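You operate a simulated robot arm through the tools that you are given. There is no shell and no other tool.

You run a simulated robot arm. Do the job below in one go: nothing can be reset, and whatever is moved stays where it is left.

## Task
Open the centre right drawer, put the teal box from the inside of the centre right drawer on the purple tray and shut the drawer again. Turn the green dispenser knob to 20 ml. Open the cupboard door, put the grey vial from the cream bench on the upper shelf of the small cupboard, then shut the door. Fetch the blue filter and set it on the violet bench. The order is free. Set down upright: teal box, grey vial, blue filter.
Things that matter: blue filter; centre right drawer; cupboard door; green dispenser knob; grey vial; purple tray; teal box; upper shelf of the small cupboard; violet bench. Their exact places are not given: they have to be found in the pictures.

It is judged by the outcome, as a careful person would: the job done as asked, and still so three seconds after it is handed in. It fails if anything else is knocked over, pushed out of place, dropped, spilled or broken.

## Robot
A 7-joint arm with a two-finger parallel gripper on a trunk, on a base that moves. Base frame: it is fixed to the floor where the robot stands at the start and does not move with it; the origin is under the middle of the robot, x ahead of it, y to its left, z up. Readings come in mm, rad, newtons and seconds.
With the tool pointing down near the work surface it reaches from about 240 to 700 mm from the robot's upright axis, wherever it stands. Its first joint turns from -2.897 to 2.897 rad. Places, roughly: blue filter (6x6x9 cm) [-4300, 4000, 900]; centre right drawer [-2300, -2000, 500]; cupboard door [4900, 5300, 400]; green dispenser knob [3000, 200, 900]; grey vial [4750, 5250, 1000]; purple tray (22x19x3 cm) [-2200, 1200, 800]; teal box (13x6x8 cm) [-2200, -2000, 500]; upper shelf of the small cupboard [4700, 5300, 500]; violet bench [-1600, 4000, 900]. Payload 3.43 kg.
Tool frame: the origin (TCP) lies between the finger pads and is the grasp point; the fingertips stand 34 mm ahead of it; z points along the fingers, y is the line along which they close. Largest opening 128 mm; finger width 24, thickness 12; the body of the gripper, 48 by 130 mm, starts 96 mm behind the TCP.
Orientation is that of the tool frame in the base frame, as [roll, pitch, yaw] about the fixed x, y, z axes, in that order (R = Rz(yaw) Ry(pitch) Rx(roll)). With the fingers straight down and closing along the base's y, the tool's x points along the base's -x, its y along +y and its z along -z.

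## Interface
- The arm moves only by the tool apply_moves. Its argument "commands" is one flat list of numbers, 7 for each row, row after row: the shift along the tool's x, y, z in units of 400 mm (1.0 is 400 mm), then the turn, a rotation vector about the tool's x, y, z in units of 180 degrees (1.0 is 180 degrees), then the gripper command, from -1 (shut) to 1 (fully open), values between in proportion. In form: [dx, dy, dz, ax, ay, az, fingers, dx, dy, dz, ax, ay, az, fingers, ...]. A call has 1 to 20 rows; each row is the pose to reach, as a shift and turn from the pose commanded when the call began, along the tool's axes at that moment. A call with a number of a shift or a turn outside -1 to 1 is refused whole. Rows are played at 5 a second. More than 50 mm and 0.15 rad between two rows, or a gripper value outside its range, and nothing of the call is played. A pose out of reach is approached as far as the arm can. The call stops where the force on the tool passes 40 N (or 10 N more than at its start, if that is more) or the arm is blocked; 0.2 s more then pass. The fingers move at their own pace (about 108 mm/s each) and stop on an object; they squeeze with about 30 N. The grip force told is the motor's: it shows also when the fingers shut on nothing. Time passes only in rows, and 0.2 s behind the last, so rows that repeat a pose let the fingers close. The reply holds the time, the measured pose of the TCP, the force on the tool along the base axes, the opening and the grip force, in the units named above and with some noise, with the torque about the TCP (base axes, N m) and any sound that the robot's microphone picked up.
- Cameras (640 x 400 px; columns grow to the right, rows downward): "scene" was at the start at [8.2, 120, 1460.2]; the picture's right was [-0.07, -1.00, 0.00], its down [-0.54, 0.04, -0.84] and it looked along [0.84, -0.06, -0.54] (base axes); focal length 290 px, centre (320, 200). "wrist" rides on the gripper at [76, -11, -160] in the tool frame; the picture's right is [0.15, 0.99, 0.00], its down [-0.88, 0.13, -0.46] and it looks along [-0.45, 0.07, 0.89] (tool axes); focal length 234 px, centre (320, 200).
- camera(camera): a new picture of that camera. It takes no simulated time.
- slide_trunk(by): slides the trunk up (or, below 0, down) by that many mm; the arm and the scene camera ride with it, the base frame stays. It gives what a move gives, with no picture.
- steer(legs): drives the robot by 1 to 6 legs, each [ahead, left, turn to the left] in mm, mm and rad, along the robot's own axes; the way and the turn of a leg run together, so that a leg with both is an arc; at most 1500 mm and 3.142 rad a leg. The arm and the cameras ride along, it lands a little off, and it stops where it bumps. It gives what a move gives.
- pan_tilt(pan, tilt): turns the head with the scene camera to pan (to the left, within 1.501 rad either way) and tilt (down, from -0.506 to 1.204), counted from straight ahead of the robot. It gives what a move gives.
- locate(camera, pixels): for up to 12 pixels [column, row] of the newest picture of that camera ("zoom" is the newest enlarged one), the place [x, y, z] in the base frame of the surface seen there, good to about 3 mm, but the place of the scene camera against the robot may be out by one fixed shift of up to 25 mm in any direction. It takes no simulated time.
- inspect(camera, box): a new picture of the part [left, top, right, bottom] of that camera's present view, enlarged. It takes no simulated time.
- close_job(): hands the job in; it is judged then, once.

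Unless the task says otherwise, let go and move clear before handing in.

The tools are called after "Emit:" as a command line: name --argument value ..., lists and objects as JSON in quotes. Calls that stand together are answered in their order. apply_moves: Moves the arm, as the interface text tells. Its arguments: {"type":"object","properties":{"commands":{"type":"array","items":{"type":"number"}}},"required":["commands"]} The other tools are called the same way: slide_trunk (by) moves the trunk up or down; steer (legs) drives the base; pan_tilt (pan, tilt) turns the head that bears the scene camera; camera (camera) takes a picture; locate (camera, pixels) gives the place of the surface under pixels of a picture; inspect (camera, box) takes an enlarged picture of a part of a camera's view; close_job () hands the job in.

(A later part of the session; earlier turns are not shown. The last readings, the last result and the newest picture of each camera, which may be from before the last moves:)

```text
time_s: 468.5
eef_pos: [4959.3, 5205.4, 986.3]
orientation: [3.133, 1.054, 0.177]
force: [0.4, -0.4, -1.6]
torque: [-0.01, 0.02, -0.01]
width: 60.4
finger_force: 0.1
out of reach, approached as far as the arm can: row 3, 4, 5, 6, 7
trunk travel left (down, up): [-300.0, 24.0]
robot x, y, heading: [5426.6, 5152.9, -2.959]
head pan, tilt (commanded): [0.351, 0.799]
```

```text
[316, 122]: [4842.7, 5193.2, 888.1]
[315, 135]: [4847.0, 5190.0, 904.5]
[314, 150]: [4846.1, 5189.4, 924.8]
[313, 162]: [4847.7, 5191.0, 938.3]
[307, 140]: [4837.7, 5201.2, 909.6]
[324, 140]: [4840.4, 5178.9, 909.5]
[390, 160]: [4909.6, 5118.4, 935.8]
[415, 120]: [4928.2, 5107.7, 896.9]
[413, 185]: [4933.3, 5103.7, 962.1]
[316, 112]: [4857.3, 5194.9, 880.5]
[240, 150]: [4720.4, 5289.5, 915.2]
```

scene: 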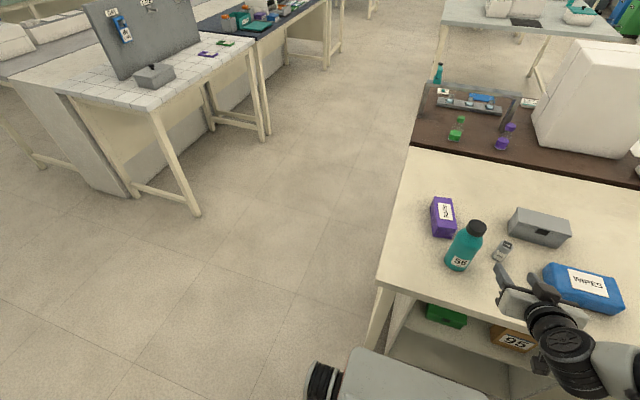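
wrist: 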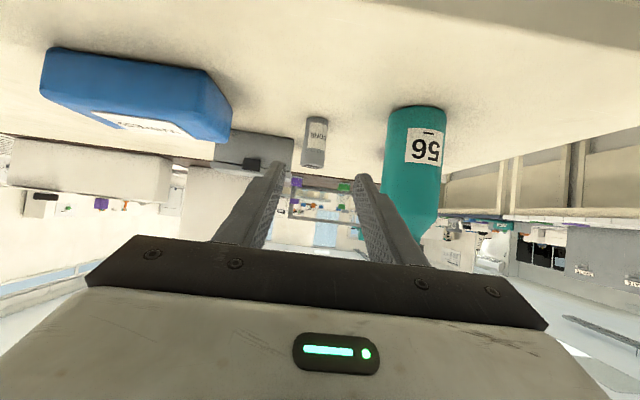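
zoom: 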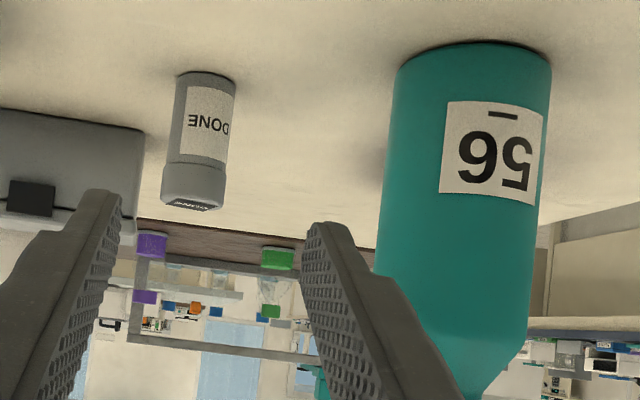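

The vial's axis is about [4835,5189], diameter ~25 mm, on bench z≈880.5. I'll advance along the tool axis to grip it at z≈914.

Emit:
apply_moves --commands '[0.001, -0.004, 0.075, 0, 0, 0, -0.06, 0.002, -0.008, 0.15, 0, 0, 0, -0.06, 0.003, -0.012, 0.225, 0, 0, 0, -0.06, 0.0036, -0.014, 0.3, 0, 0, 0, -0.06, 0.0036, -0.014, 0.3594, 0, 0, 0, -0.06]'

Emit:
camera --camera "wrist"

Emit:
camera --camera "scene"

```text
time_s: 469.7
eef_pos: [4834.5, 5189.1, 912.6]
orientation: [3.133, 1.048, 0.177]
force: [-0.6, -0.6, -0.7]
torque: [0.02, 0.0, 0.0]
width: 60.3
finger_force: 0.1
trunk travel left (down, up): [-300.0, 24.0]
robot x, y, heading: [5428.6, 5154.0, -2.965]
head pan, tilt (commanded): [0.351, 0.799]
```

```text
taken
```

wrist: 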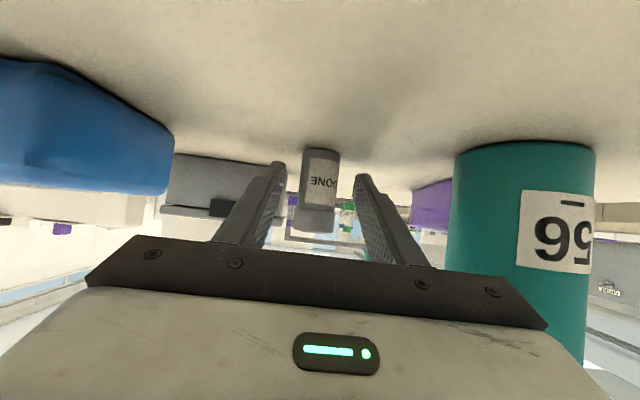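

```text
taken
```

scene: 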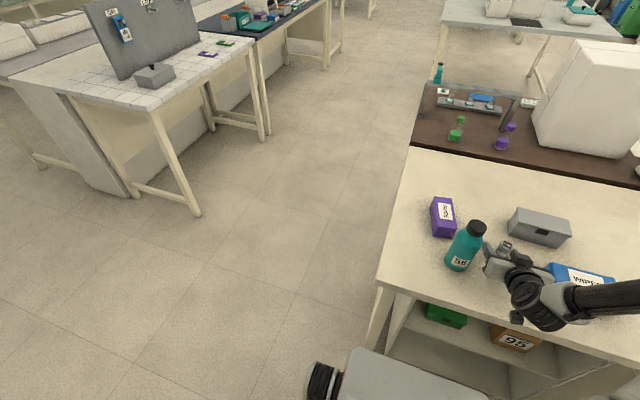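

The vial sits between the fingers with no contact on the bottle. I'll close gently.

Emit:
apply_moves --commands '[0, 0, 0, 0, 0, 0, -0.4, 0, 0, 0, 0, 0, 0, -0.7, 0, 0, 0, 0, 0, 0, -1, 0, 0, 0, 0, 0, 0, -1]'

Emit:
camera --camera "wrist"

```text
time_s: 470.7
eef_pos: [4835.3, 5189.1, 912.7]
orientation: [3.133, 1.05, 0.178]
force: [-0.9, -1.4, 0.6]
torque: [0.01, 0.01, -0.02]
width: 30.0
finger_force: 30.1
trunk travel left (down, up): [-300.0, 24.0]
robot x, y, heading: [5425.8, 5150.8, -2.96]
head pan, tilt (commanded): [0.351, 0.799]
```

```text
taken
```

wrist: 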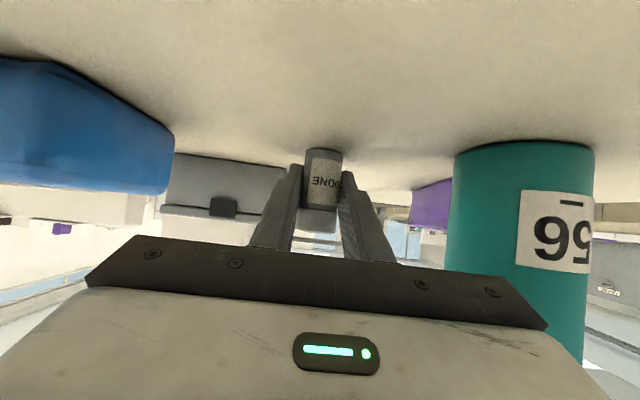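

The vial is gripped (30 mm). I'll lift it slightly, then retreat up and back along the tool axis away from the bench.

Emit:
apply_moves --commands '[-0.0217, 0, -0.0125, 0, 0, 0, -1, -0.054, 0, -0.031, 0, 0, 0, -1, -0.054, -0.005, -0.131, 0, 0, 0, -1, -0.054, -0.01, -0.231, 0, 0, 0, -1, -0.054, -0.01, -0.331, 0, 0, 0, -1, -0.054, -0.01, -0.431, 0, 0, 0, -1, 0.0, -0.01, -0.525, 0, 0, 0, -1, 0.054, -0.01, -0.619, 0, 0, 0, -1, 0.108, -0.01, -0.713, 0, 0, 0, -1]'

Emit:
camera --camera "wrist"

Emit:
camera --camera "scene"

```text
time_s: 472.7
eef_pos: [5062.1, 5305.9, 978.4]
orientation: [3.129, 1.052, 0.176]
force: [-0.1, -0.4, -1.0]
torque: [-0.01, 0.01, 0.02]
width: 29.9
finger_force: 29.8
out of reach, approached as far as the arm can: row 6, 7, 8, 9
trunk travel left (down, up): [-300.0, 24.0]
robot x, y, heading: [5427.8, 5153.7, -2.961]
head pan, tilt (commanded): [0.351, 0.799]
```

```text
taken
```

wrist: 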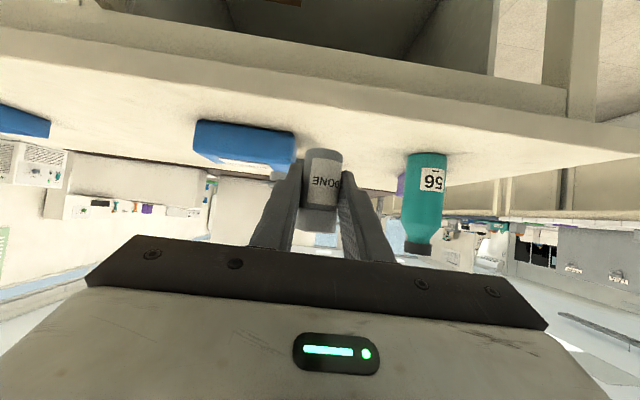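

```text
taken
```

scene: 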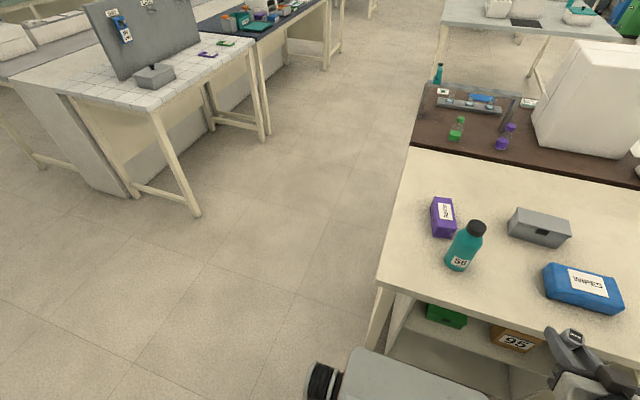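

The vial is clear of the bench, though the arm is near its minimum reach. I'll back the base off 120 mm and lower the trunk to cupboard level.

Emit:
steer --legs '[[-130, 0, 0]]'

Emit:
slide_trunk --by -300

Emit:
camera --camera "wrist"

Emit:
pan_tilt --pan 0.0 --tilt 0.75

Emit:
camera --camera "scene"

```text
time_s: 474.0
eef_pos: [5188.0, 5328.4, 977.8]
orientation: [3.133, 1.051, 0.176]
force: [-1.0, -0.5, -0.5]
torque: [-0.01, -0.01, 0.0]
width: 29.8
finger_force: 30.6
trunk travel left (down, up): [-300.0, 24.0]
robot x, y, heading: [5551.7, 5176.0, -2.959]
head pan, tilt (commanded): [0.351, 0.799]
```

```text
time_s: 477.0
eef_pos: [5187.8, 5329.3, 678.1]
orientation: [3.132, 1.05, 0.176]
force: [0.7, 0.7, 0.8]
torque: [0.01, 0.01, 0.03]
width: 30.0
finger_force: 30.2
trunk travel left (down, up): [0.0, 324.0]
robot x, y, heading: [5550.7, 5173.7, -2.957]
head pan, tilt (commanded): [0.351, 0.799]
```

```text
taken
```

wrist: 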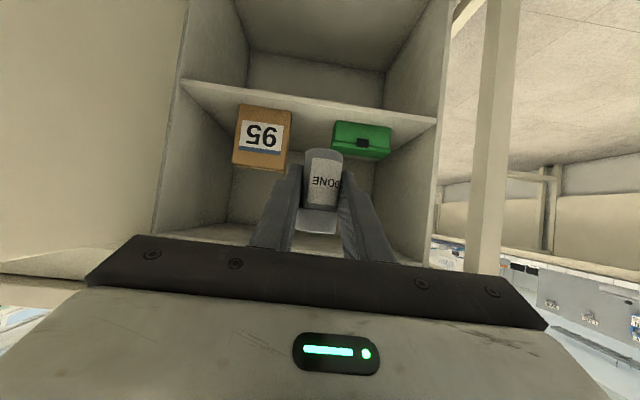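

```text
time_s: 477.8
eef_pos: [5187.5, 5328.9, 678.6]
orientation: [3.13, 1.05, 0.175]
force: [-0.5, -0.5, -0.4]
torque: [0.02, -0.01, 0.0]
width: 29.8
finger_force: 29.9
trunk travel left (down, up): [0.0, 324.0]
robot x, y, heading: [5554.9, 5172.4, -2.962]
head pan, tilt (commanded): [0.0, 0.75]
```

```text
taken
```

scene: 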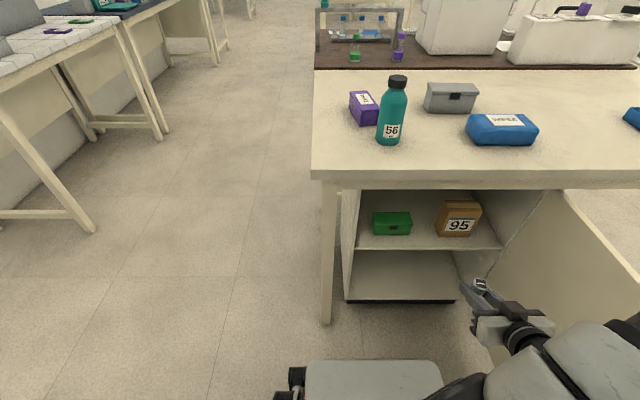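

The wrist view shows the upper shelf (upside-down): orange box [262,135], green box [361,140], with a gap between them. I'll measure the gap and shelf.

Emit:
locate --camera "wrist" --pixels '[[290, 112], [289, 160], [334, 124], [333, 150], [310, 112], [310, 103], [240, 95], [420, 120], [388, 140], [237, 150], [215, 108], [200, 95]]'

Emit:
inspect --camera "scene" --box '[330, 180, 530, 310]'

Emit:
locate --camera "zoom" --pixels '[[250, 140], [355, 130], [310, 170], [310, 205], [440, 170], [480, 200], [130, 150], [100, 205], [405, 160], [200, 170]]'

```text
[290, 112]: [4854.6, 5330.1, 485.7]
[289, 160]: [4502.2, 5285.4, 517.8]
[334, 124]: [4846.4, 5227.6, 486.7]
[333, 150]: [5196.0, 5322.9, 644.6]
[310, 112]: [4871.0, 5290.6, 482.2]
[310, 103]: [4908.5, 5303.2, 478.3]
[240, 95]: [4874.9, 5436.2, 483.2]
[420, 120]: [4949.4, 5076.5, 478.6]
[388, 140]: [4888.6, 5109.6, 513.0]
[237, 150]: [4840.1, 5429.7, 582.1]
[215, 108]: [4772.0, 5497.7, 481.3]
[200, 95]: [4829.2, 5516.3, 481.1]
```

```text
3.08 times, centred on (430, 245) of scene
```

zoom: 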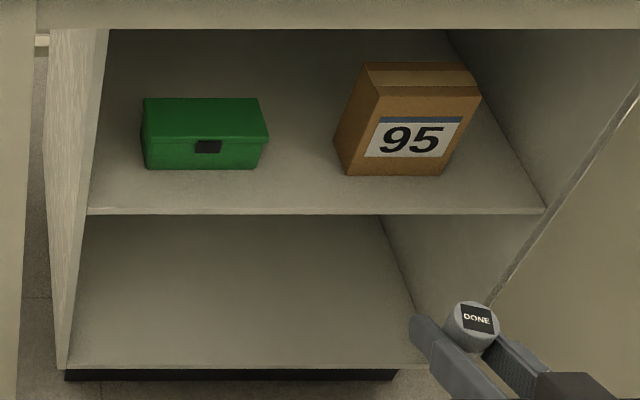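

```text
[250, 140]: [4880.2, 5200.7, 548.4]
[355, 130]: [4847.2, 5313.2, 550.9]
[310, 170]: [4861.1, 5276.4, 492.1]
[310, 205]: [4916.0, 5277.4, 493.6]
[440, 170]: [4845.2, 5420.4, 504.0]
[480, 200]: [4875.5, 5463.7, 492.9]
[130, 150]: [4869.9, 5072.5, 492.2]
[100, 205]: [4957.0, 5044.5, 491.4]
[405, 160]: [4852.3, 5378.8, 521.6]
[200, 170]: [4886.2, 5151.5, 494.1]
```

The shelf is at z≈482; the gap between the boxes spans y≈5222–5330, front edge x≈4910. I'll aim for [4868,5277] and first move to a pre-insert point in front of it.

Emit:
apply_moves --commands '[0.031, -0.0024, 0.089, 0, 0, 0, -1, 0.062, -0.0048, 0.178, 0, 0, 0, -1, 0.094, -0.0072, 0.268, 0, 0, 0, -1, 0.125, -0.0096, 0.357, 0, 0, 0, -1, 0.156, -0.012, 0.446, 0, 0, 0, -1]'

Emit:
camera --camera "wrist"

Emit:
camera --camera "scene"

```text
time_s: 479.0
eef_pos: [5064.6, 5308.4, 532.4]
orientation: [3.132, 1.051, 0.177]
force: [1.1, -1.5, 0.6]
torque: [0.03, 0.01, -0.02]
width: 29.6
finger_force: 29.7
trunk travel left (down, up): [0.0, 324.0]
robot x, y, heading: [5552.7, 5171.4, -2.959]
head pan, tilt (commanded): [0.0, 0.75]
```

```text
taken
```

wrist: 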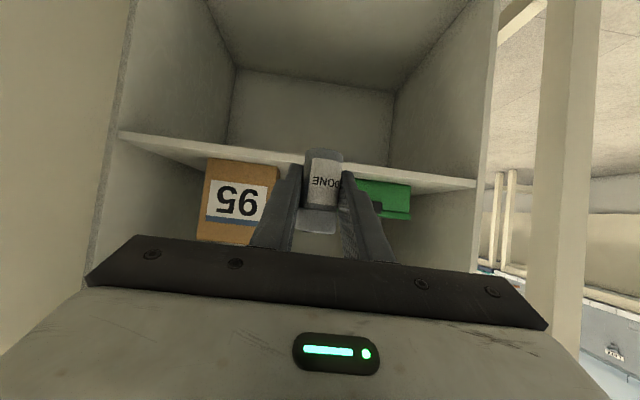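

```text
taken
```

scene: 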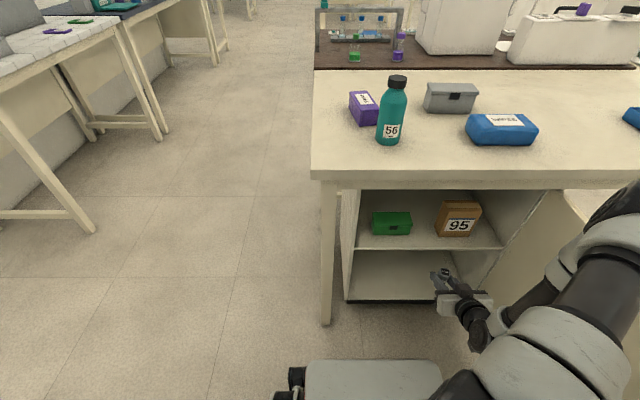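

The vial lines up with the gap. I'll move in along the shelf direction, most of the way first.

Emit:
apply_moves --commands '[-0.0486, -0.0018, 0.0868, 0, 0, 0, -1, -0.0972, -0.0036, 0.1736, 0, 0, 0, -1, -0.1458, -0.0054, 0.2604, 0, 0, 0, -1, -0.18, -0.007, 0.3215, 0, 0, 0, -1]'

Emit:
camera --camera "wrist"

Emit:
inspect --camera "scene" --box '[330, 170, 530, 320]'

```text
time_s: 480.0
eef_pos: [4917.4, 5285.2, 532.5]
orientation: [3.131, 1.049, 0.177]
force: [0.3, 0.3, 0.7]
torque: [-0.01, -0.04, -0.05]
width: 29.6
finger_force: 29.5
trunk travel left (down, up): [0.0, 324.0]
robot x, y, heading: [5552.3, 5174.2, -2.961]
head pan, tilt (commanded): [0.0, 0.75]
```

```text
taken
```

wrist: 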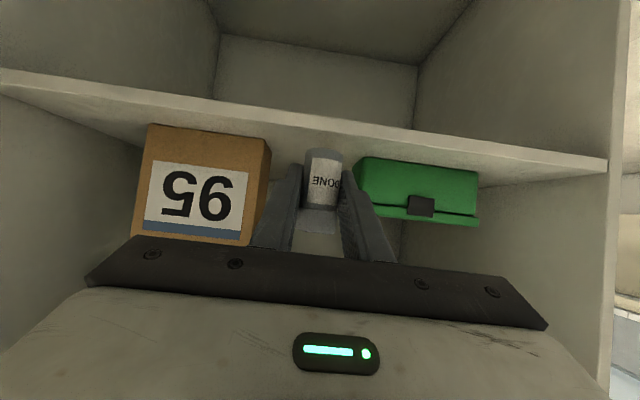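

```text
2.67 times, centred on (430, 245) of scene
```

zoom: 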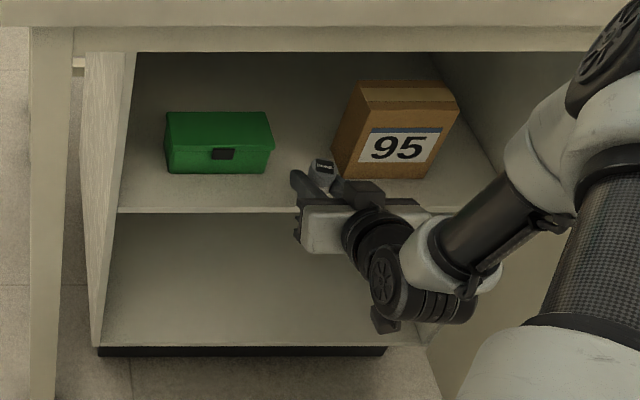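

Emit:
locate --camera "wrist" --pixels '[[266, 145], [262, 170], [245, 225], [362, 165], [368, 200], [310, 140], [330, 128], [375, 180]]'

```text
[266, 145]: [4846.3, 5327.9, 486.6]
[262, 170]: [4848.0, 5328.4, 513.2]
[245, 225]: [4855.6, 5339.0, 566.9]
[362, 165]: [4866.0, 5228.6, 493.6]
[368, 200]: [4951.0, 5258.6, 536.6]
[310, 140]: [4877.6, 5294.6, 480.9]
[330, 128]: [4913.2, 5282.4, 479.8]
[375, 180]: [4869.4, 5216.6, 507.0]
```

The gap runs from the green corner (y≈5229) to the orange corner (y≈5328). I'll go to [4880,5279] and lower to just above the shelf.

Emit:
apply_moves --commands '[-0.0235, -0.0012, 0.041, 0, 0, 0, -1, -0.047, -0.0024, 0.082, 0, 0, 0, -1, -0.0297, -0.0024, 0.092, 0, 0, 0, -1, -0.0145, -0.0024, 0.1007, 0, 0, 0, -1]'

Emit:
camera --camera "wrist"

```text
time_s: 481.0
eef_pos: [4882.6, 5280.1, 519.2]
orientation: [3.132, 1.05, 0.177]
force: [0.5, 0.7, -0.5]
torque: [0.0, 0.0, 0.0]
width: 30.1
finger_force: 29.9
trunk travel left (down, up): [0.0, 324.0]
robot x, y, heading: [5552.6, 5175.3, -2.957]
head pan, tilt (commanded): [0.0, 0.75]
```

```text
taken
```

wrist: 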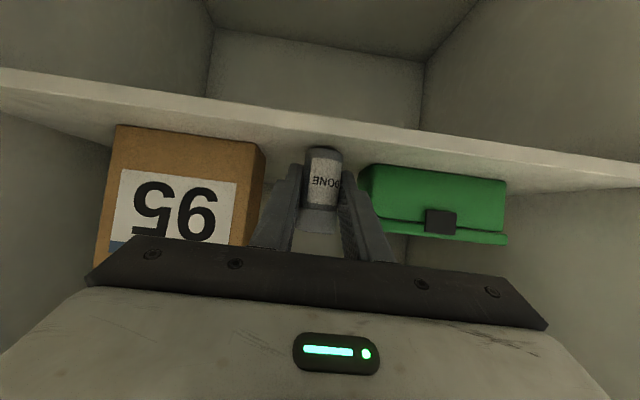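

About 5 mm above the shelf. I'll lower in small steps and watch the force.

Emit:
apply_moves --commands '[0.0043, 0, 0.0025, 0, 0, 0, -1, 0.0076, 0, 0.0044, 0, 0, 0, -1, 0.0098, 0, 0.0056, 0, 0, 0, -1]'

```text
time_s: 481.8
eef_pos: [4882.4, 5281.1, 515.5]
orientation: [3.133, 1.053, 0.179]
force: [1.0, 0.6, 5.3]
torque: [0.06, -0.05, -0.02]
width: 29.4
finger_force: 30.5
trunk travel left (down, up): [0.0, 324.0]
robot x, y, heading: [5553.6, 5178.2, -2.964]
head pan, tilt (commanded): [0.0, 0.75]
```

Contact with the shelf is felt (5 N). I'll open just enough to free the vial and check.

Emit:
apply_moves --commands '[0, 0, 0, 0, 0, 0, -0.45, 0, 0, 0, 0, 0, 0, -0.32, 0, 0, 0, 0, 0, 0, -0.32]'

Emit:
camera --camera "wrist"

```text
time_s: 482.6
eef_pos: [4882.9, 5279.1, 513.4]
orientation: [3.131, 1.05, 0.176]
force: [0.2, 0.7, -0.5]
torque: [0.05, -0.02, -0.03]
width: 43.4
finger_force: 0.0
trunk travel left (down, up): [0.0, 324.0]
robot x, y, heading: [5553.0, 5175.9, -2.963]
head pan, tilt (commanded): [0.0, 0.75]
```

```text
taken
```

wrist: 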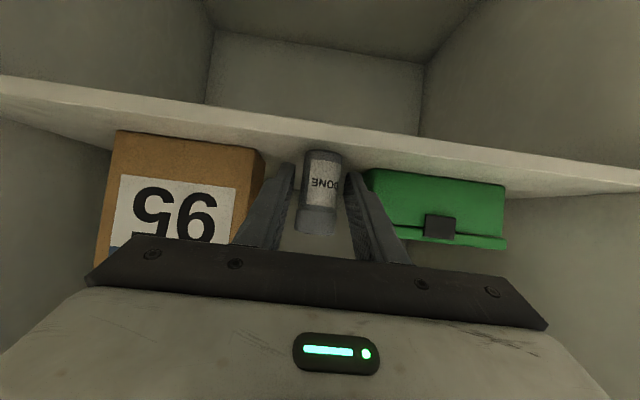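

The vial stands free on the shelf. I'll centre the fingers by 2 mm and withdraw straight out.

Emit:
apply_moves --commands '[0, 0.005, 0, 0, 0, 0, -0.3, 0.03, 0.005, -0.052, 0, 0, 0, -0.3, 0.065, 0.005, -0.113, 0, 0, 0, -0.3, 0.109, 0.005, -0.19, 0, 0, 0, -0.3, 0.152, 0.005, -0.265, 0, 0, 0, -0.3, 0.196, 0.005, -0.341, 0, 0, 0, -0.3, 0.239, 0.005, -0.417, 0, 0, 0, -0.3]'

Emit:
camera --camera "wrist"

Emit:
camera --camera "scene"

```text
time_s: 484.2
eef_pos: [5072.0, 5314.3, 515.5]
orientation: [3.132, 1.05, 0.178]
force: [-0.4, 0.5, -0.2]
torque: [-0.04, 0.01, 0.03]
width: 45.0
finger_force: 0.1
trunk travel left (down, up): [0.0, 324.0]
robot x, y, heading: [5556.1, 5174.5, -2.96]
head pan, tilt (commanded): [0.0, 0.75]
```

```text
taken
```

wrist: 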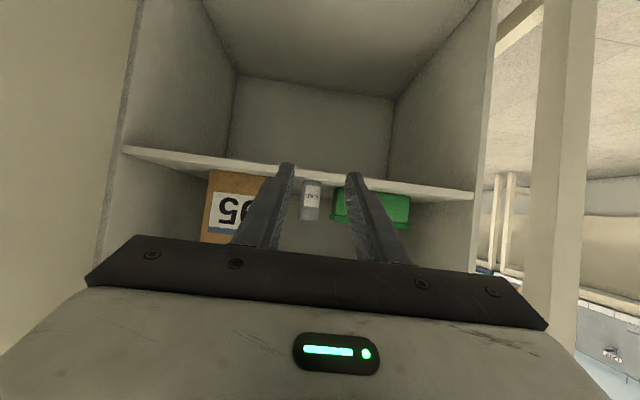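

```text
taken
```

scene: 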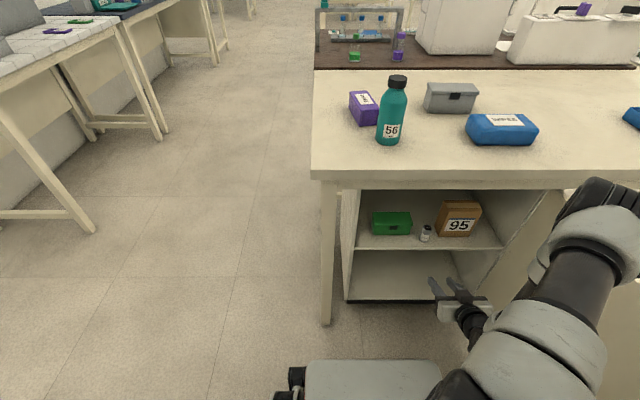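

The vial stands upright between the two boxes on the upper shelf. To shut the door I'll back the base clear of the door's swing and fold the tool to point down.

Emit:
steer --legs '[[-254, -30, 0]]'

Emit:
apply_moves --commands '[-0.04, 0, -0.075, 0, 0.033, 0, -0.5, -0.08, 0, -0.15, 0, 0.066, 0, -1, -0.12, 0, -0.225, 0, 0.099, 0, -1, -0.17, 0, -0.29, 0, 0.132, 0, -1, -0.22, 0, -0.35, 0, 0.165, 0, -1, -0.28, 0, -0.4, 0, 0.198, 0, -1, -0.34, 0, -0.44, 0, 0.231, 0, -1, -0.41, 0, -0.48, 0, 0.264, 0, -1, -0.48, 0, -0.52, 0, 0.297, 0, -1, -0.55, 0, -0.55, 0, 0.3333, 0, -1]'

Emit:
pan_tilt --pan -0.2 --tilt 0.7

Emit:
camera --camera "scene"

```text
time_s: 486.1
eef_pos: [5313.6, 5388.3, 516.5]
orientation: [3.13, 1.05, 0.179]
force: [-1.1, 0.2, 0.3]
torque: [0.01, 0.0, 0.01]
width: 44.9
finger_force: 0.0
trunk travel left (down, up): [0.0, 324.0]
robot x, y, heading: [5795.2, 5252.3, -2.957]
head pan, tilt (commanded): [0.0, 0.75]
```

```text
time_s: 488.3
eef_pos: [5393.7, 5405.0, 815.7]
orientation: [3.139, 0.002, 0.187]
force: [0.1, -0.4, 0.2]
torque: [-0.04, 0.02, -0.02]
width: 0.0
finger_force: 30.2
trunk travel left (down, up): [0.0, 324.0]
robot x, y, heading: [5793.1, 5251.6, -2.959]
head pan, tilt (commanded): [0.0, 0.75]
```

```text
time_s: 489.0
eef_pos: [5392.6, 5403.3, 816.1]
orientation: [3.138, 0.004, 0.186]
force: [0.6, -0.1, 0.1]
torque: [-0.01, -0.01, -0.02]
width: 0.0
finger_force: 29.8
trunk travel left (down, up): [0.0, 324.0]
robot x, y, heading: [5799.9, 5248.8, -2.961]
head pan, tilt (commanded): [-0.201, 0.7]
```

```text
taken
```

scene: 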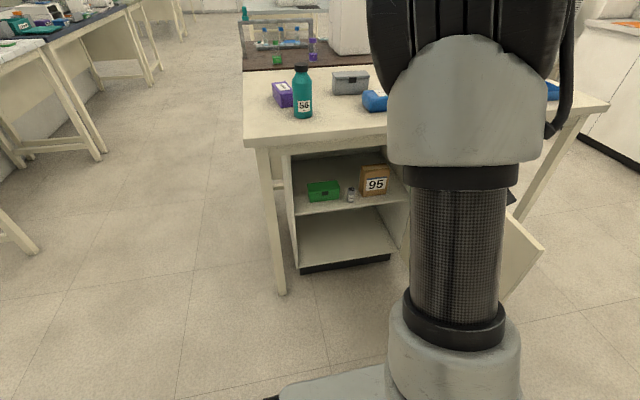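

The door's end is visible at [525,245]. I'll use the wrist camera to locate its top edge.

Emit:
camera --camera "wrist"

```text
taken
```

wrist: 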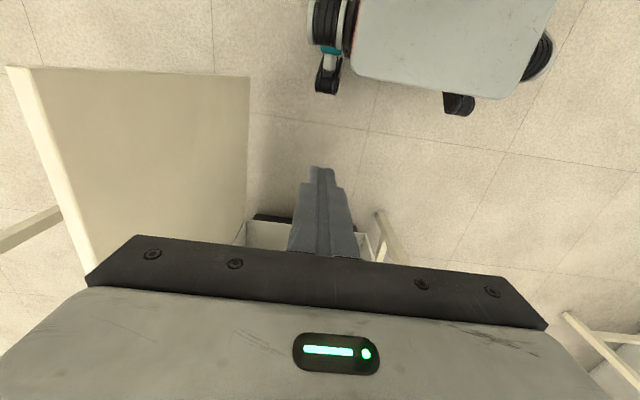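

Emit:
locate --camera "wrist" --pixels '[[20, 70], [12, 75], [45, 140], [35, 120], [75, 220], [65, 200], [246, 80]]'

```text
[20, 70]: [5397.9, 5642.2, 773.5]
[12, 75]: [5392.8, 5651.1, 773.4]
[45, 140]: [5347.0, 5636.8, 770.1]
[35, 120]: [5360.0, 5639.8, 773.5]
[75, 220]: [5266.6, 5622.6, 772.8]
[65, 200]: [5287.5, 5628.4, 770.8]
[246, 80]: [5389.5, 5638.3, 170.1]
```

The door top runs from [5267,5622] to [5398,5645], z≈773. I'll lift over it to its outer side and lower the closed fingers behind it.

Emit:
apply_moves --commands '[0.0, 0.0, -0.06, 0, 0, 0, -1, 0.002, -0.1, -0.07, 0, 0, 0, -1, 0.004, -0.205, -0.07, 0, 0, 0, -1, 0.006, -0.31, -0.07, 0, 0, 0, -1, 0.008, -0.415, -0.07, 0, 0, 0, -1, 0.01, -0.52, -0.07, 0, 0, 0, -1, 0.012, -0.625, -0.07, 0, 0, 0, -1, 0.014, -0.73, -0.07, 0, 0, 0, -1]'

Emit:
camera --camera "wrist"

```text
time_s: 490.8
eef_pos: [5344.2, 5692.3, 841.9]
orientation: [3.137, 0.006, 0.187]
force: [0.6, 0.1, -0.2]
torque: [0.06, -0.03, -0.01]
width: 0.0
finger_force: 30.0
trunk travel left (down, up): [0.0, 324.0]
robot x, y, heading: [5794.8, 5251.4, -2.953]
head pan, tilt (commanded): [-0.201, 0.7]
```

```text
taken
```

wrist: 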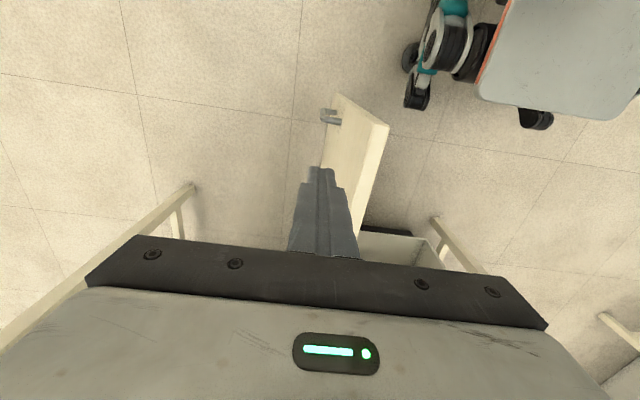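

Emit:
locate --camera "wrist" --pixels '[[372, 130], [362, 165], [358, 185], [385, 128], [356, 205], [335, 130], [345, 100]]'

```text
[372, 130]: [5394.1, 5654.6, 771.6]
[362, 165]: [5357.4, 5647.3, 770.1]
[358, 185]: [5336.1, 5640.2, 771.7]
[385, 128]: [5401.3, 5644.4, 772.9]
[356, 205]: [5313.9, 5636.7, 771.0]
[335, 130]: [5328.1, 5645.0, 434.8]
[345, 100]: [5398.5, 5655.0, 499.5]
```

The fingers are 30 mm outside the door's outer face. I'll lower beside it and sweep the door toward closed along its arc, to about 50° first.

Emit:
apply_moves --commands '[0, 0, 0.08, 0, 0, 0, -1, 0, 0, 0.16, 0, 0, 0, -1, 0, 0, 0.2425, 0, 0, 0, -1, -0.059, 0.07, 0.2425, 0, 0, 0, -1, -0.067, 0.1525, 0.2425, 0, 0, 0, -1, -0.0755, 0.235, 0.2425, 0, 0, 0, -1, -0.084, 0.3175, 0.2425, 0, 0, 0, -1, -0.1, 0.389, 0.2425, 0, 0, 0, -1, -0.12, 0.461, 0.2425, 0, 0, 0, -1, -0.14, 0.533, 0.2425, 0, 0, 0, -1, -0.16, 0.604, 0.2425, 0, 0, 0, -1, -0.195, 0.669, 0.2425, 0, 0, 0, -1, -0.231, 0.735, 0.2425, 0, 0, 0, -1, -0.269, 0.799, 0.2425, 0, 0, 0, -1, -0.308, 0.862, 0.2425, 0, 0, 0, -1]'

Emit:
camera --camera "wrist"

Emit:
camera --camera "scene"

```text
time_s: 494.0
eef_pos: [5287.5, 5330.4, 746.9]
orientation: [3.136, 0.005, 0.187]
force: [0.3, 1.1, 0.6]
torque: [-0.03, -0.01, -0.05]
width: 0.0
finger_force: 30.1
trunk travel left (down, up): [0.0, 324.0]
robot x, y, heading: [5796.4, 5251.7, -2.957]
head pan, tilt (commanded): [-0.201, 0.7]
```

```text
taken
```

wrist: 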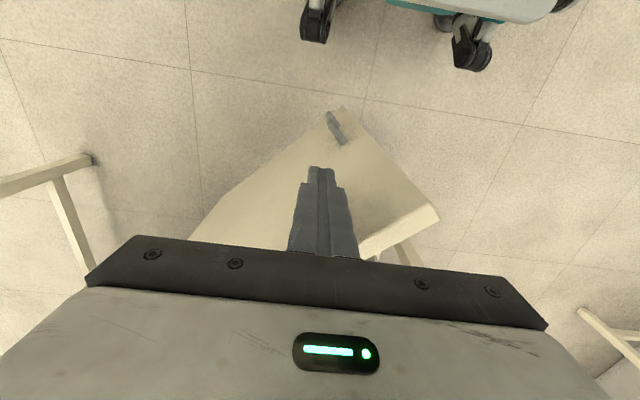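

```text
taken
```

scene: 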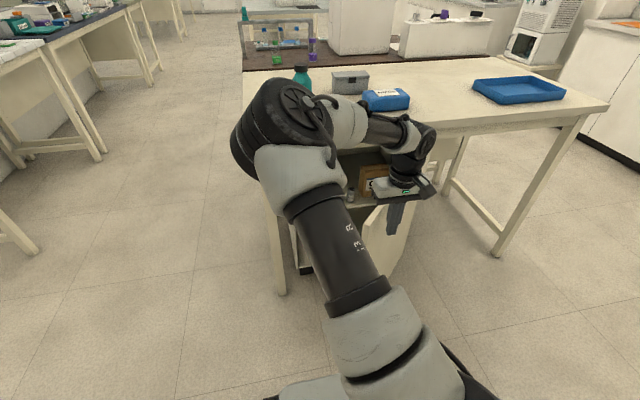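

The door is swinging ahead of the fingers toward closed. I'll locate its free edge.

Emit:
locate --camera "wrist" --pixels '[[432, 212], [400, 230], [380, 245], [338, 130], [345, 112], [300, 190]]'

```text
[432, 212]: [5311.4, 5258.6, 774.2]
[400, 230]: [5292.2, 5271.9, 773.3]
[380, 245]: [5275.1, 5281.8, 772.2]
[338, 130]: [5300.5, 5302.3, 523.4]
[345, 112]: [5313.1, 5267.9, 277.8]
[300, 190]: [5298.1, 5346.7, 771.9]
```

Emit:
apply_moves --commands '[-0.041, 0.0434, 0, 0, 0, 0, -1, -0.082, 0.0868, 0, 0, 0, 0, -1, -0.123, 0.1302, 0, 0, 0, 0, -1, -0.164, 0.1736, 0, 0, 0, 0, -1, -0.204, 0.2022, 0, 0, 0, 0, -1, -0.2445, 0.2308, 0, 0, 0, 0, -1, -0.285, 0.2594, 0, 0, 0, 0, -1, -0.325, 0.288, 0, 0, 0, 0, -1, -0.353, 0.3025, 0, 0, 0, 0, -1, -0.3815, 0.317, 0, 0, 0, 0, -1, -0.41, 0.3315, 0, 0, 0, 0, -1, -0.438, 0.346, 0, 0, 0, 0, -1, -0.4665, 0.3606, 0, 0, 0, 0, -1]'

Emit:
camera --camera "wrist"

Emit:
camera --camera "scene"

```text
time_s: 496.8
eef_pos: [5129.9, 5155.4, 749.4]
orientation: [3.137, 0.002, 0.187]
force: [0.1, 0.3, 0.8]
torque: [-0.01, -0.01, 0.0]
width: 0.3
finger_force: 29.6
trunk travel left (down, up): [0.0, 324.0]
robot x, y, heading: [5794.7, 5250.9, -2.957]
head pan, tilt (commanded): [-0.201, 0.7]
```

```text
taken
```

wrist: 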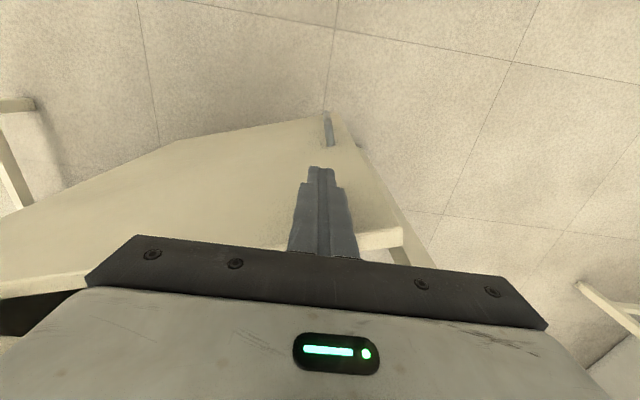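

```text
taken
```

scene: 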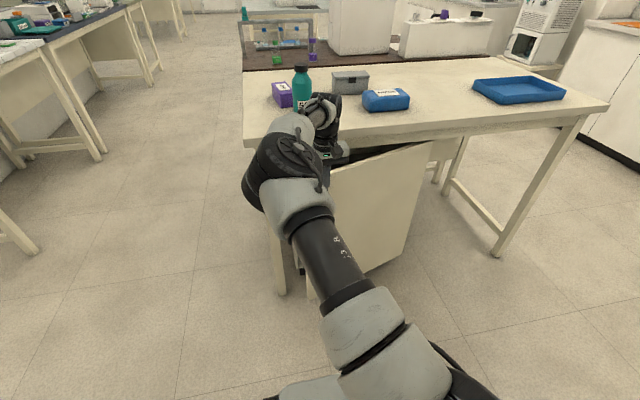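

The door is down to about 18°. The bench overhang stops this pose, so I'll back off, tilt the tool forward and finish by pushing on the door above its handle.

Emit:
apply_moves --commands '[0.1, 0, 0, 0, 0, 0, -1, 0.2, 0, 0, 0, 0, 0, -1, 0.3, 0, 0, 0, 0, 0, -1]'

Emit:
apply_moves --commands '[-0.0191, 0.0034, 0.045, 0, -0.0417, 0, -1, -0.0381, 0.0068, 0.09, 0, -0.0833, 0, -1, -0.0572, 0.0101, 0.135, 0, -0.125, 0, -1, -0.0763, 0.0135, 0.18, 0, -0.1667, 0, -1, -0.0953, 0.0169, 0.225, 0, -0.2083, 0, -1, -0.1144, 0.0203, 0.27, 0, -0.25, 0, -1, -0.1334, 0.0236, 0.315, 0, -0.2917, 0, -1, -0.1525, 0.027, 0.36, 0, -0.3333, 0, -1]'

Emit:
camera --camera "wrist"

Emit:
camera --camera "scene"

```text
time_s: 497.6
eef_pos: [5248.4, 5177.0, 747.9]
orientation: [3.136, 0.004, 0.187]
force: [-0.1, 0.2, -0.4]
torque: [-0.03, -0.01, 0.02]
width: 0.0
finger_force: 30.4
trunk travel left (down, up): [0.0, 324.0]
robot x, y, heading: [5797.6, 5249.1, -2.962]
head pan, tilt (commanded): [-0.201, 0.7]
```

```text
time_s: 499.4
eef_pos: [5189.7, 5156.4, 605.9]
orientation: [3.135, 1.052, 0.182]
force: [0.5, -1.7, -0.2]
torque: [0.01, -0.03, -0.02]
width: 0.1
finger_force: 29.9
trunk travel left (down, up): [0.0, 324.0]
robot x, y, heading: [5796.1, 5250.3, -2.956]
head pan, tilt (commanded): [-0.201, 0.7]
```

```text
taken
```

wrist: 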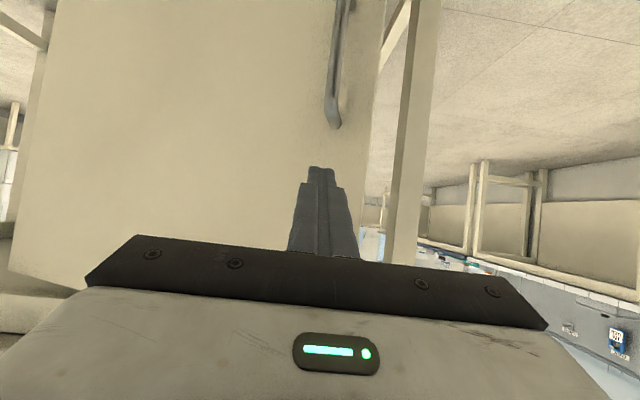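

```text
taken
```

scene: 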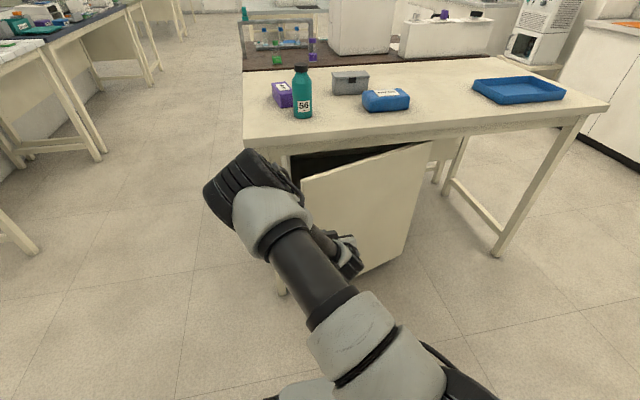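

The fingertips are just above the handle's top end. I'll push straight toward the cupboard in steps.

Emit:
apply_moves --commands '[-0.0301, 0, 0.0527, 0, 0, 0, -1, -0.0602, 0, 0.1054, 0, 0, 0, -1, -0.0903, 0, 0.1581, 0, 0, 0, -1, -0.1205, 0, 0.2108, 0, 0, 0, -1, -0.1506, 0, 0.2635, 0, 0, 0, -1, -0.1807, 0, 0.3162, 0, 0, 0, -1, -0.2108, 0, 0.3689, 0, 0, 0, -1]'

Emit:
camera --camera "wrist"

Emit:
camera --camera "scene"

```text
time_s: 501.0
eef_pos: [5024.8, 5122.7, 605.3]
orientation: [3.133, 1.051, 0.179]
force: [-0.6, -0.5, 1.2]
torque: [-0.01, -0.02, 0.05]
width: 0.1
finger_force: 29.6
trunk travel left (down, up): [0.0, 324.0]
robot x, y, heading: [5795.4, 5248.2, -2.958]
head pan, tilt (commanded): [-0.201, 0.7]
```

```text
taken
```

wrist: 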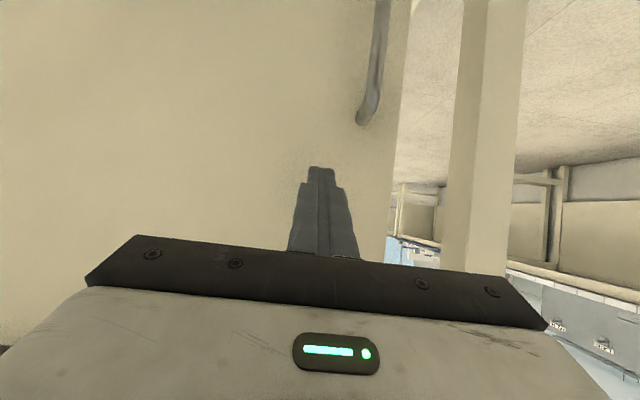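

```text
taken
```

scene: 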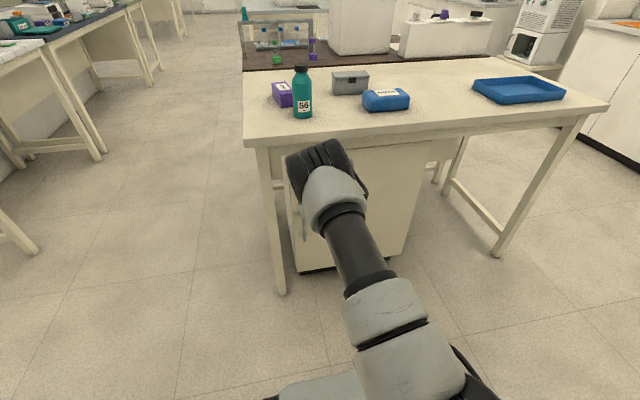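

The door looks nearly shut. I'll measure its face and push the last bit until it meets the frame.

Emit:
locate --camera "wrist" --pixels '[[200, 80], [300, 130], [340, 150], [100, 150], [395, 130], [150, 200]]'

Emit:
apply_moves --commands '[-0.0124, 0, 0.0217, 0, 0, 0, -1, -0.0248, 0, 0.0434, 0, 0, 0, -1, -0.0347, 0, 0.0608, 0, 0, 0, -1, -0.0434, 0, 0.076, 0, 0, 0, -1]'

Emit:
camera --camera "wrist"

Emit:
locate --camera "wrist" --pixels '[[200, 80], [300, 130], [340, 150], [100, 150], [395, 130], [150, 200]]'

```text
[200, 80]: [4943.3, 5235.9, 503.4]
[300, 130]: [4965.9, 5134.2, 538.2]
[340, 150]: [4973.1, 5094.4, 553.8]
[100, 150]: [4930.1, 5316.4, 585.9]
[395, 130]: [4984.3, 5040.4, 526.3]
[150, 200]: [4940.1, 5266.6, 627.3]
```

```text
time_s: 501.9
eef_pos: [4997.8, 5117.4, 602.6]
orientation: [3.133, 1.043, 0.178]
force: [19.4, 2.5, 9.8]
torque: [-0.03, 0.17, 0.05]
width: 0.0
finger_force: 30.1
trunk travel left (down, up): [0.0, 324.0]
robot x, y, heading: [5795.7, 5251.1, -2.954]
head pan, tilt (commanded): [-0.201, 0.7]
stopped in row 4: the force on the tool passed its limit at 55 N (the readings are from after the stop); the commanded pose is now the measured one
```

```text
taken
```

wrist: 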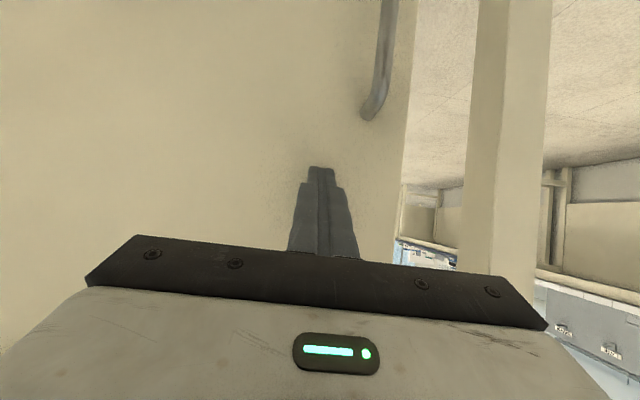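

```text
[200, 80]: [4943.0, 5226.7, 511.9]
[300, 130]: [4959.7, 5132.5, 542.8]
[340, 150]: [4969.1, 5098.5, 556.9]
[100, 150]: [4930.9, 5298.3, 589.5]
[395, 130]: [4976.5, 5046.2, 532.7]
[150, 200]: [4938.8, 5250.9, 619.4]
```

The door face now matches its original closed line (e.g. [4960,5132], [4976,5046]) and it hit the stop. I'll retreat and verify it stays shut.

Emit:
apply_moves --commands '[0.05, 0, -0.0868, 0, 0, 0, -1, 0.1, 0, -0.1736, 0, 0, 0, -1, 0.15, 0, -0.26, 0, 0, 0, -1, 0.2, 0, -0.347, 0, 0, 0, -1, 0.25, 0, -0.434, 0, 0, 0, -1]'

Emit:
camera --camera "wrist"

Emit:
camera --camera "scene"

Emit:
locate --camera "wrist" --pixels '[[200, 80], [300, 130], [340, 60], [100, 150]]'

```text
time_s: 503.1
eef_pos: [5193.1, 5155.0, 602.0]
orientation: [3.132, 1.042, 0.178]
force: [-0.5, 0.4, 0.6]
torque: [-0.01, -0.01, 0.0]
width: 0.0
finger_force: 30.1
trunk travel left (down, up): [0.0, 324.0]
robot x, y, heading: [5797.3, 5252.1, -2.958]
head pan, tilt (commanded): [-0.201, 0.7]
```

```text
taken
```

wrist: 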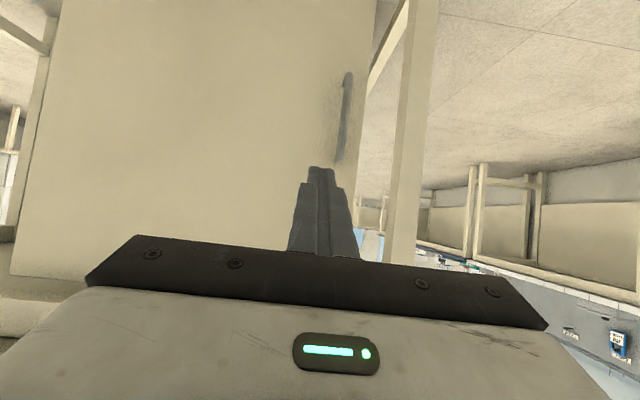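

```text
taken
```

scene: 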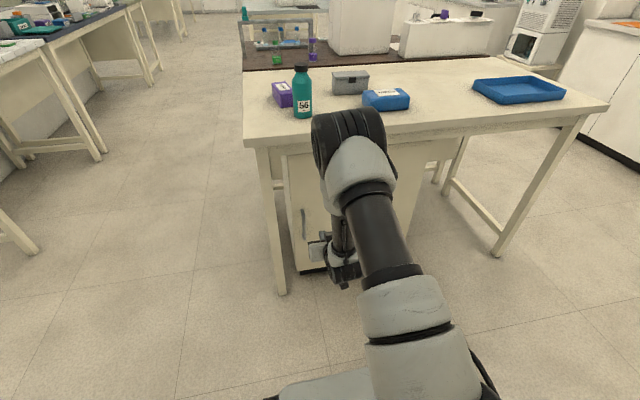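

```text
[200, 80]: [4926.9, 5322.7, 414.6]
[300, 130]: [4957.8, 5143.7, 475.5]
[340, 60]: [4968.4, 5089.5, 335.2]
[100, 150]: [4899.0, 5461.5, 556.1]
```

The door stays shut and the bench items are undisturbed. Now for the knob near [3000,200]: I'll fold the arm to a compact pose and drive south along the east side.

Emit:
apply_moves --commands '[-0.04, 0, -0.075, 0, 0.033, 0, -1, -0.08, 0, -0.15, 0, 0.066, 0, -1, -0.12, 0, -0.225, 0, 0.099, 0, -1, -0.17, 0, -0.29, 0, 0.132, 0, -1, -0.22, 0, -0.35, 0, 0.165, 0, -1, -0.28, 0, -0.4, 0, 0.198, 0, -1, -0.34, 0, -0.44, 0, 0.231, 0, -1, -0.41, 0, -0.48, 0, 0.264, 0, -1, -0.45, 0, -0.52, 0, 0.297, 0, -1, -0.48, 0, -0.55, 0, 0.332, 0, -1]'

Emit:
slide_trunk --by 150

Emit:
pan_tilt --pan 1.3 --tilt 0.35

Emit:
camera --camera "scene"

```text
time_s: 505.3
eef_pos: [5285.3, 5174.2, 879.4]
orientation: [3.136, -0.004, 0.186]
force: [-0.1, -0.5, 0.4]
torque: [-0.01, 0.03, 0.0]
width: 0.0
finger_force: 30.2
trunk travel left (down, up): [0.0, 324.0]
robot x, y, heading: [5798.8, 5245.8, -2.961]
head pan, tilt (commanded): [-0.201, 0.7]
```

```text
time_s: 507.1
eef_pos: [5286.8, 5173.0, 1028.9]
orientation: [3.136, -0.001, 0.186]
force: [0.1, 0.0, 0.6]
torque: [0.0, 0.01, -0.02]
width: 0.0
finger_force: 30.0
trunk travel left (down, up): [-150.0, 174.0]
robot x, y, heading: [5799.2, 5252.4, -2.953]
head pan, tilt (commanded): [-0.201, 0.7]
```

```text
time_s: 508.7
eef_pos: [5285.1, 5173.7, 1029.0]
orientation: [3.136, -0.003, 0.185]
force: [0.0, 0.3, 0.1]
torque: [0.02, 0.01, -0.01]
width: 0.0
finger_force: 29.5
trunk travel left (down, up): [-150.0, 174.0]
robot x, y, heading: [5797.3, 5248.4, -2.959]
head pan, tilt (commanded): [1.3, 0.351]
```

```text
taken
```

scene: 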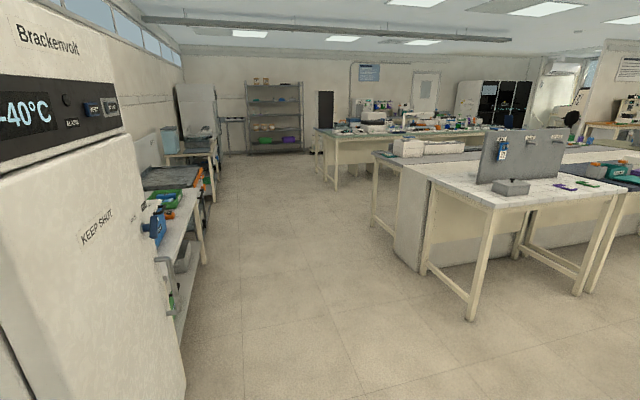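

The east corridor is open between the fridge side and the benches. I'll locate the corners to plan the route.

Emit:
locate --camera "scene" --pixels '[[470, 318], [425, 275], [372, 225], [395, 235], [335, 188], [318, 130], [200, 260], [210, 200], [185, 370], [300, 150], [375, 155], [350, 190]]'

Emit:
inspect --camera "scene" --box '[300, 80, 560, 200]'

```text
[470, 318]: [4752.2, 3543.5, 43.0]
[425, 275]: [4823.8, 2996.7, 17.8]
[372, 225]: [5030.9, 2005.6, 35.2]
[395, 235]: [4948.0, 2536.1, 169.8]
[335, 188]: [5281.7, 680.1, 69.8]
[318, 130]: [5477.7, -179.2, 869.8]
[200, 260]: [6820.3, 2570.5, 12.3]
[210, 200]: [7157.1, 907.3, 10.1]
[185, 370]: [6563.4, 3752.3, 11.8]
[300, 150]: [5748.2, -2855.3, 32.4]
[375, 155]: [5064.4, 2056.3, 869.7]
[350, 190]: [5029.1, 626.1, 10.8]
```

```text
2.46 times, centred on (430, 140) of scene
```

zoom: 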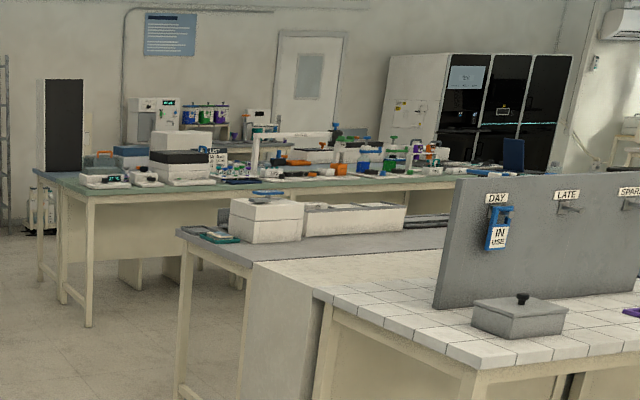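

The route: south along x≈5800 to y≈1350, then west down the aisle. I'll turn and drive the first part.

Emit:
steer --legs '[[0, 0, 1.386], [1500, 0, 0], [1300, 0, 0]]'

Emit:
pan_tilt --pan -0.7 --tilt 0.3

Emit:
camera --camera "scene"

Emit:
pan_tilt --pan 0.3 --tilt 0.4

Emit:
camera --camera "scene"

```text
time_s: 525.7
eef_pos: [5816.5, 1942.3, 1028.1]
orientation: [3.137, -0.001, 1.581]
force: [-0.2, 0.0, 0.0]
torque: [-0.02, 0.01, -0.01]
width: 0.0
finger_force: 29.9
trunk travel left (down, up): [-150.0, 174.0]
robot x, y, heading: [5828.2, 2459.4, -1.563]
head pan, tilt (commanded): [1.3, 0.351]
```

```text
time_s: 527.6
eef_pos: [5815.6, 1942.2, 1028.1]
orientation: [3.135, -0.002, 1.582]
force: [0.2, -0.3, 0.6]
torque: [0.01, -0.02, -0.02]
width: 0.1
finger_force: 29.8
trunk travel left (down, up): [-150.0, 174.0]
robot x, y, heading: [5829.3, 2458.8, -1.566]
head pan, tilt (commanded): [-0.7, 0.3]
```

```text
taken
```

scene: 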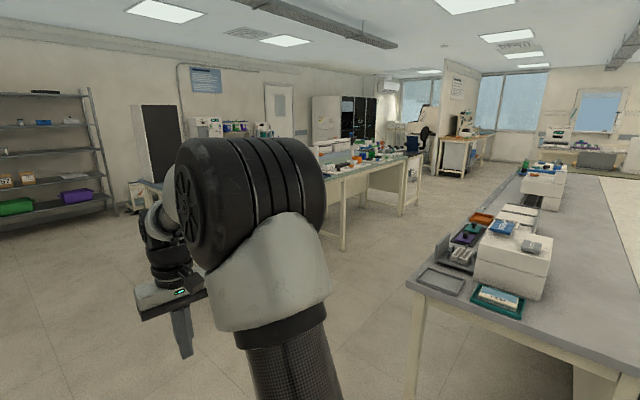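

```text
time_s: 528.9
eef_pos: [5816.2, 1941.7, 1028.5]
orientation: [3.137, -0.001, 1.581]
force: [1.1, -0.1, -0.8]
torque: [0.0, 0.0, 0.0]
width: 0.0
finger_force: 30.3
trunk travel left (down, up): [-150.0, 174.0]
robot x, y, heading: [5829.3, 2458.2, -1.569]
head pan, tilt (commanded): [0.3, 0.4]
```

```text
taken
```

scene: 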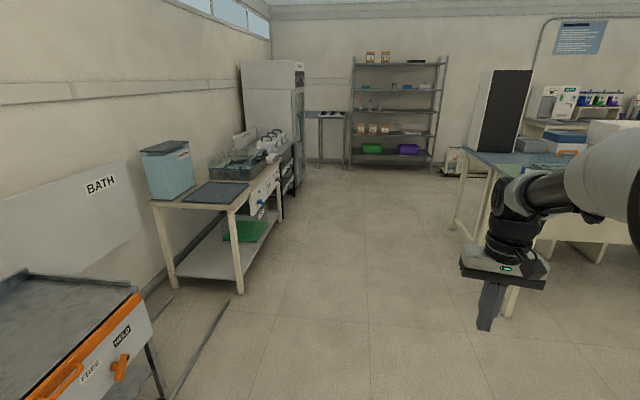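

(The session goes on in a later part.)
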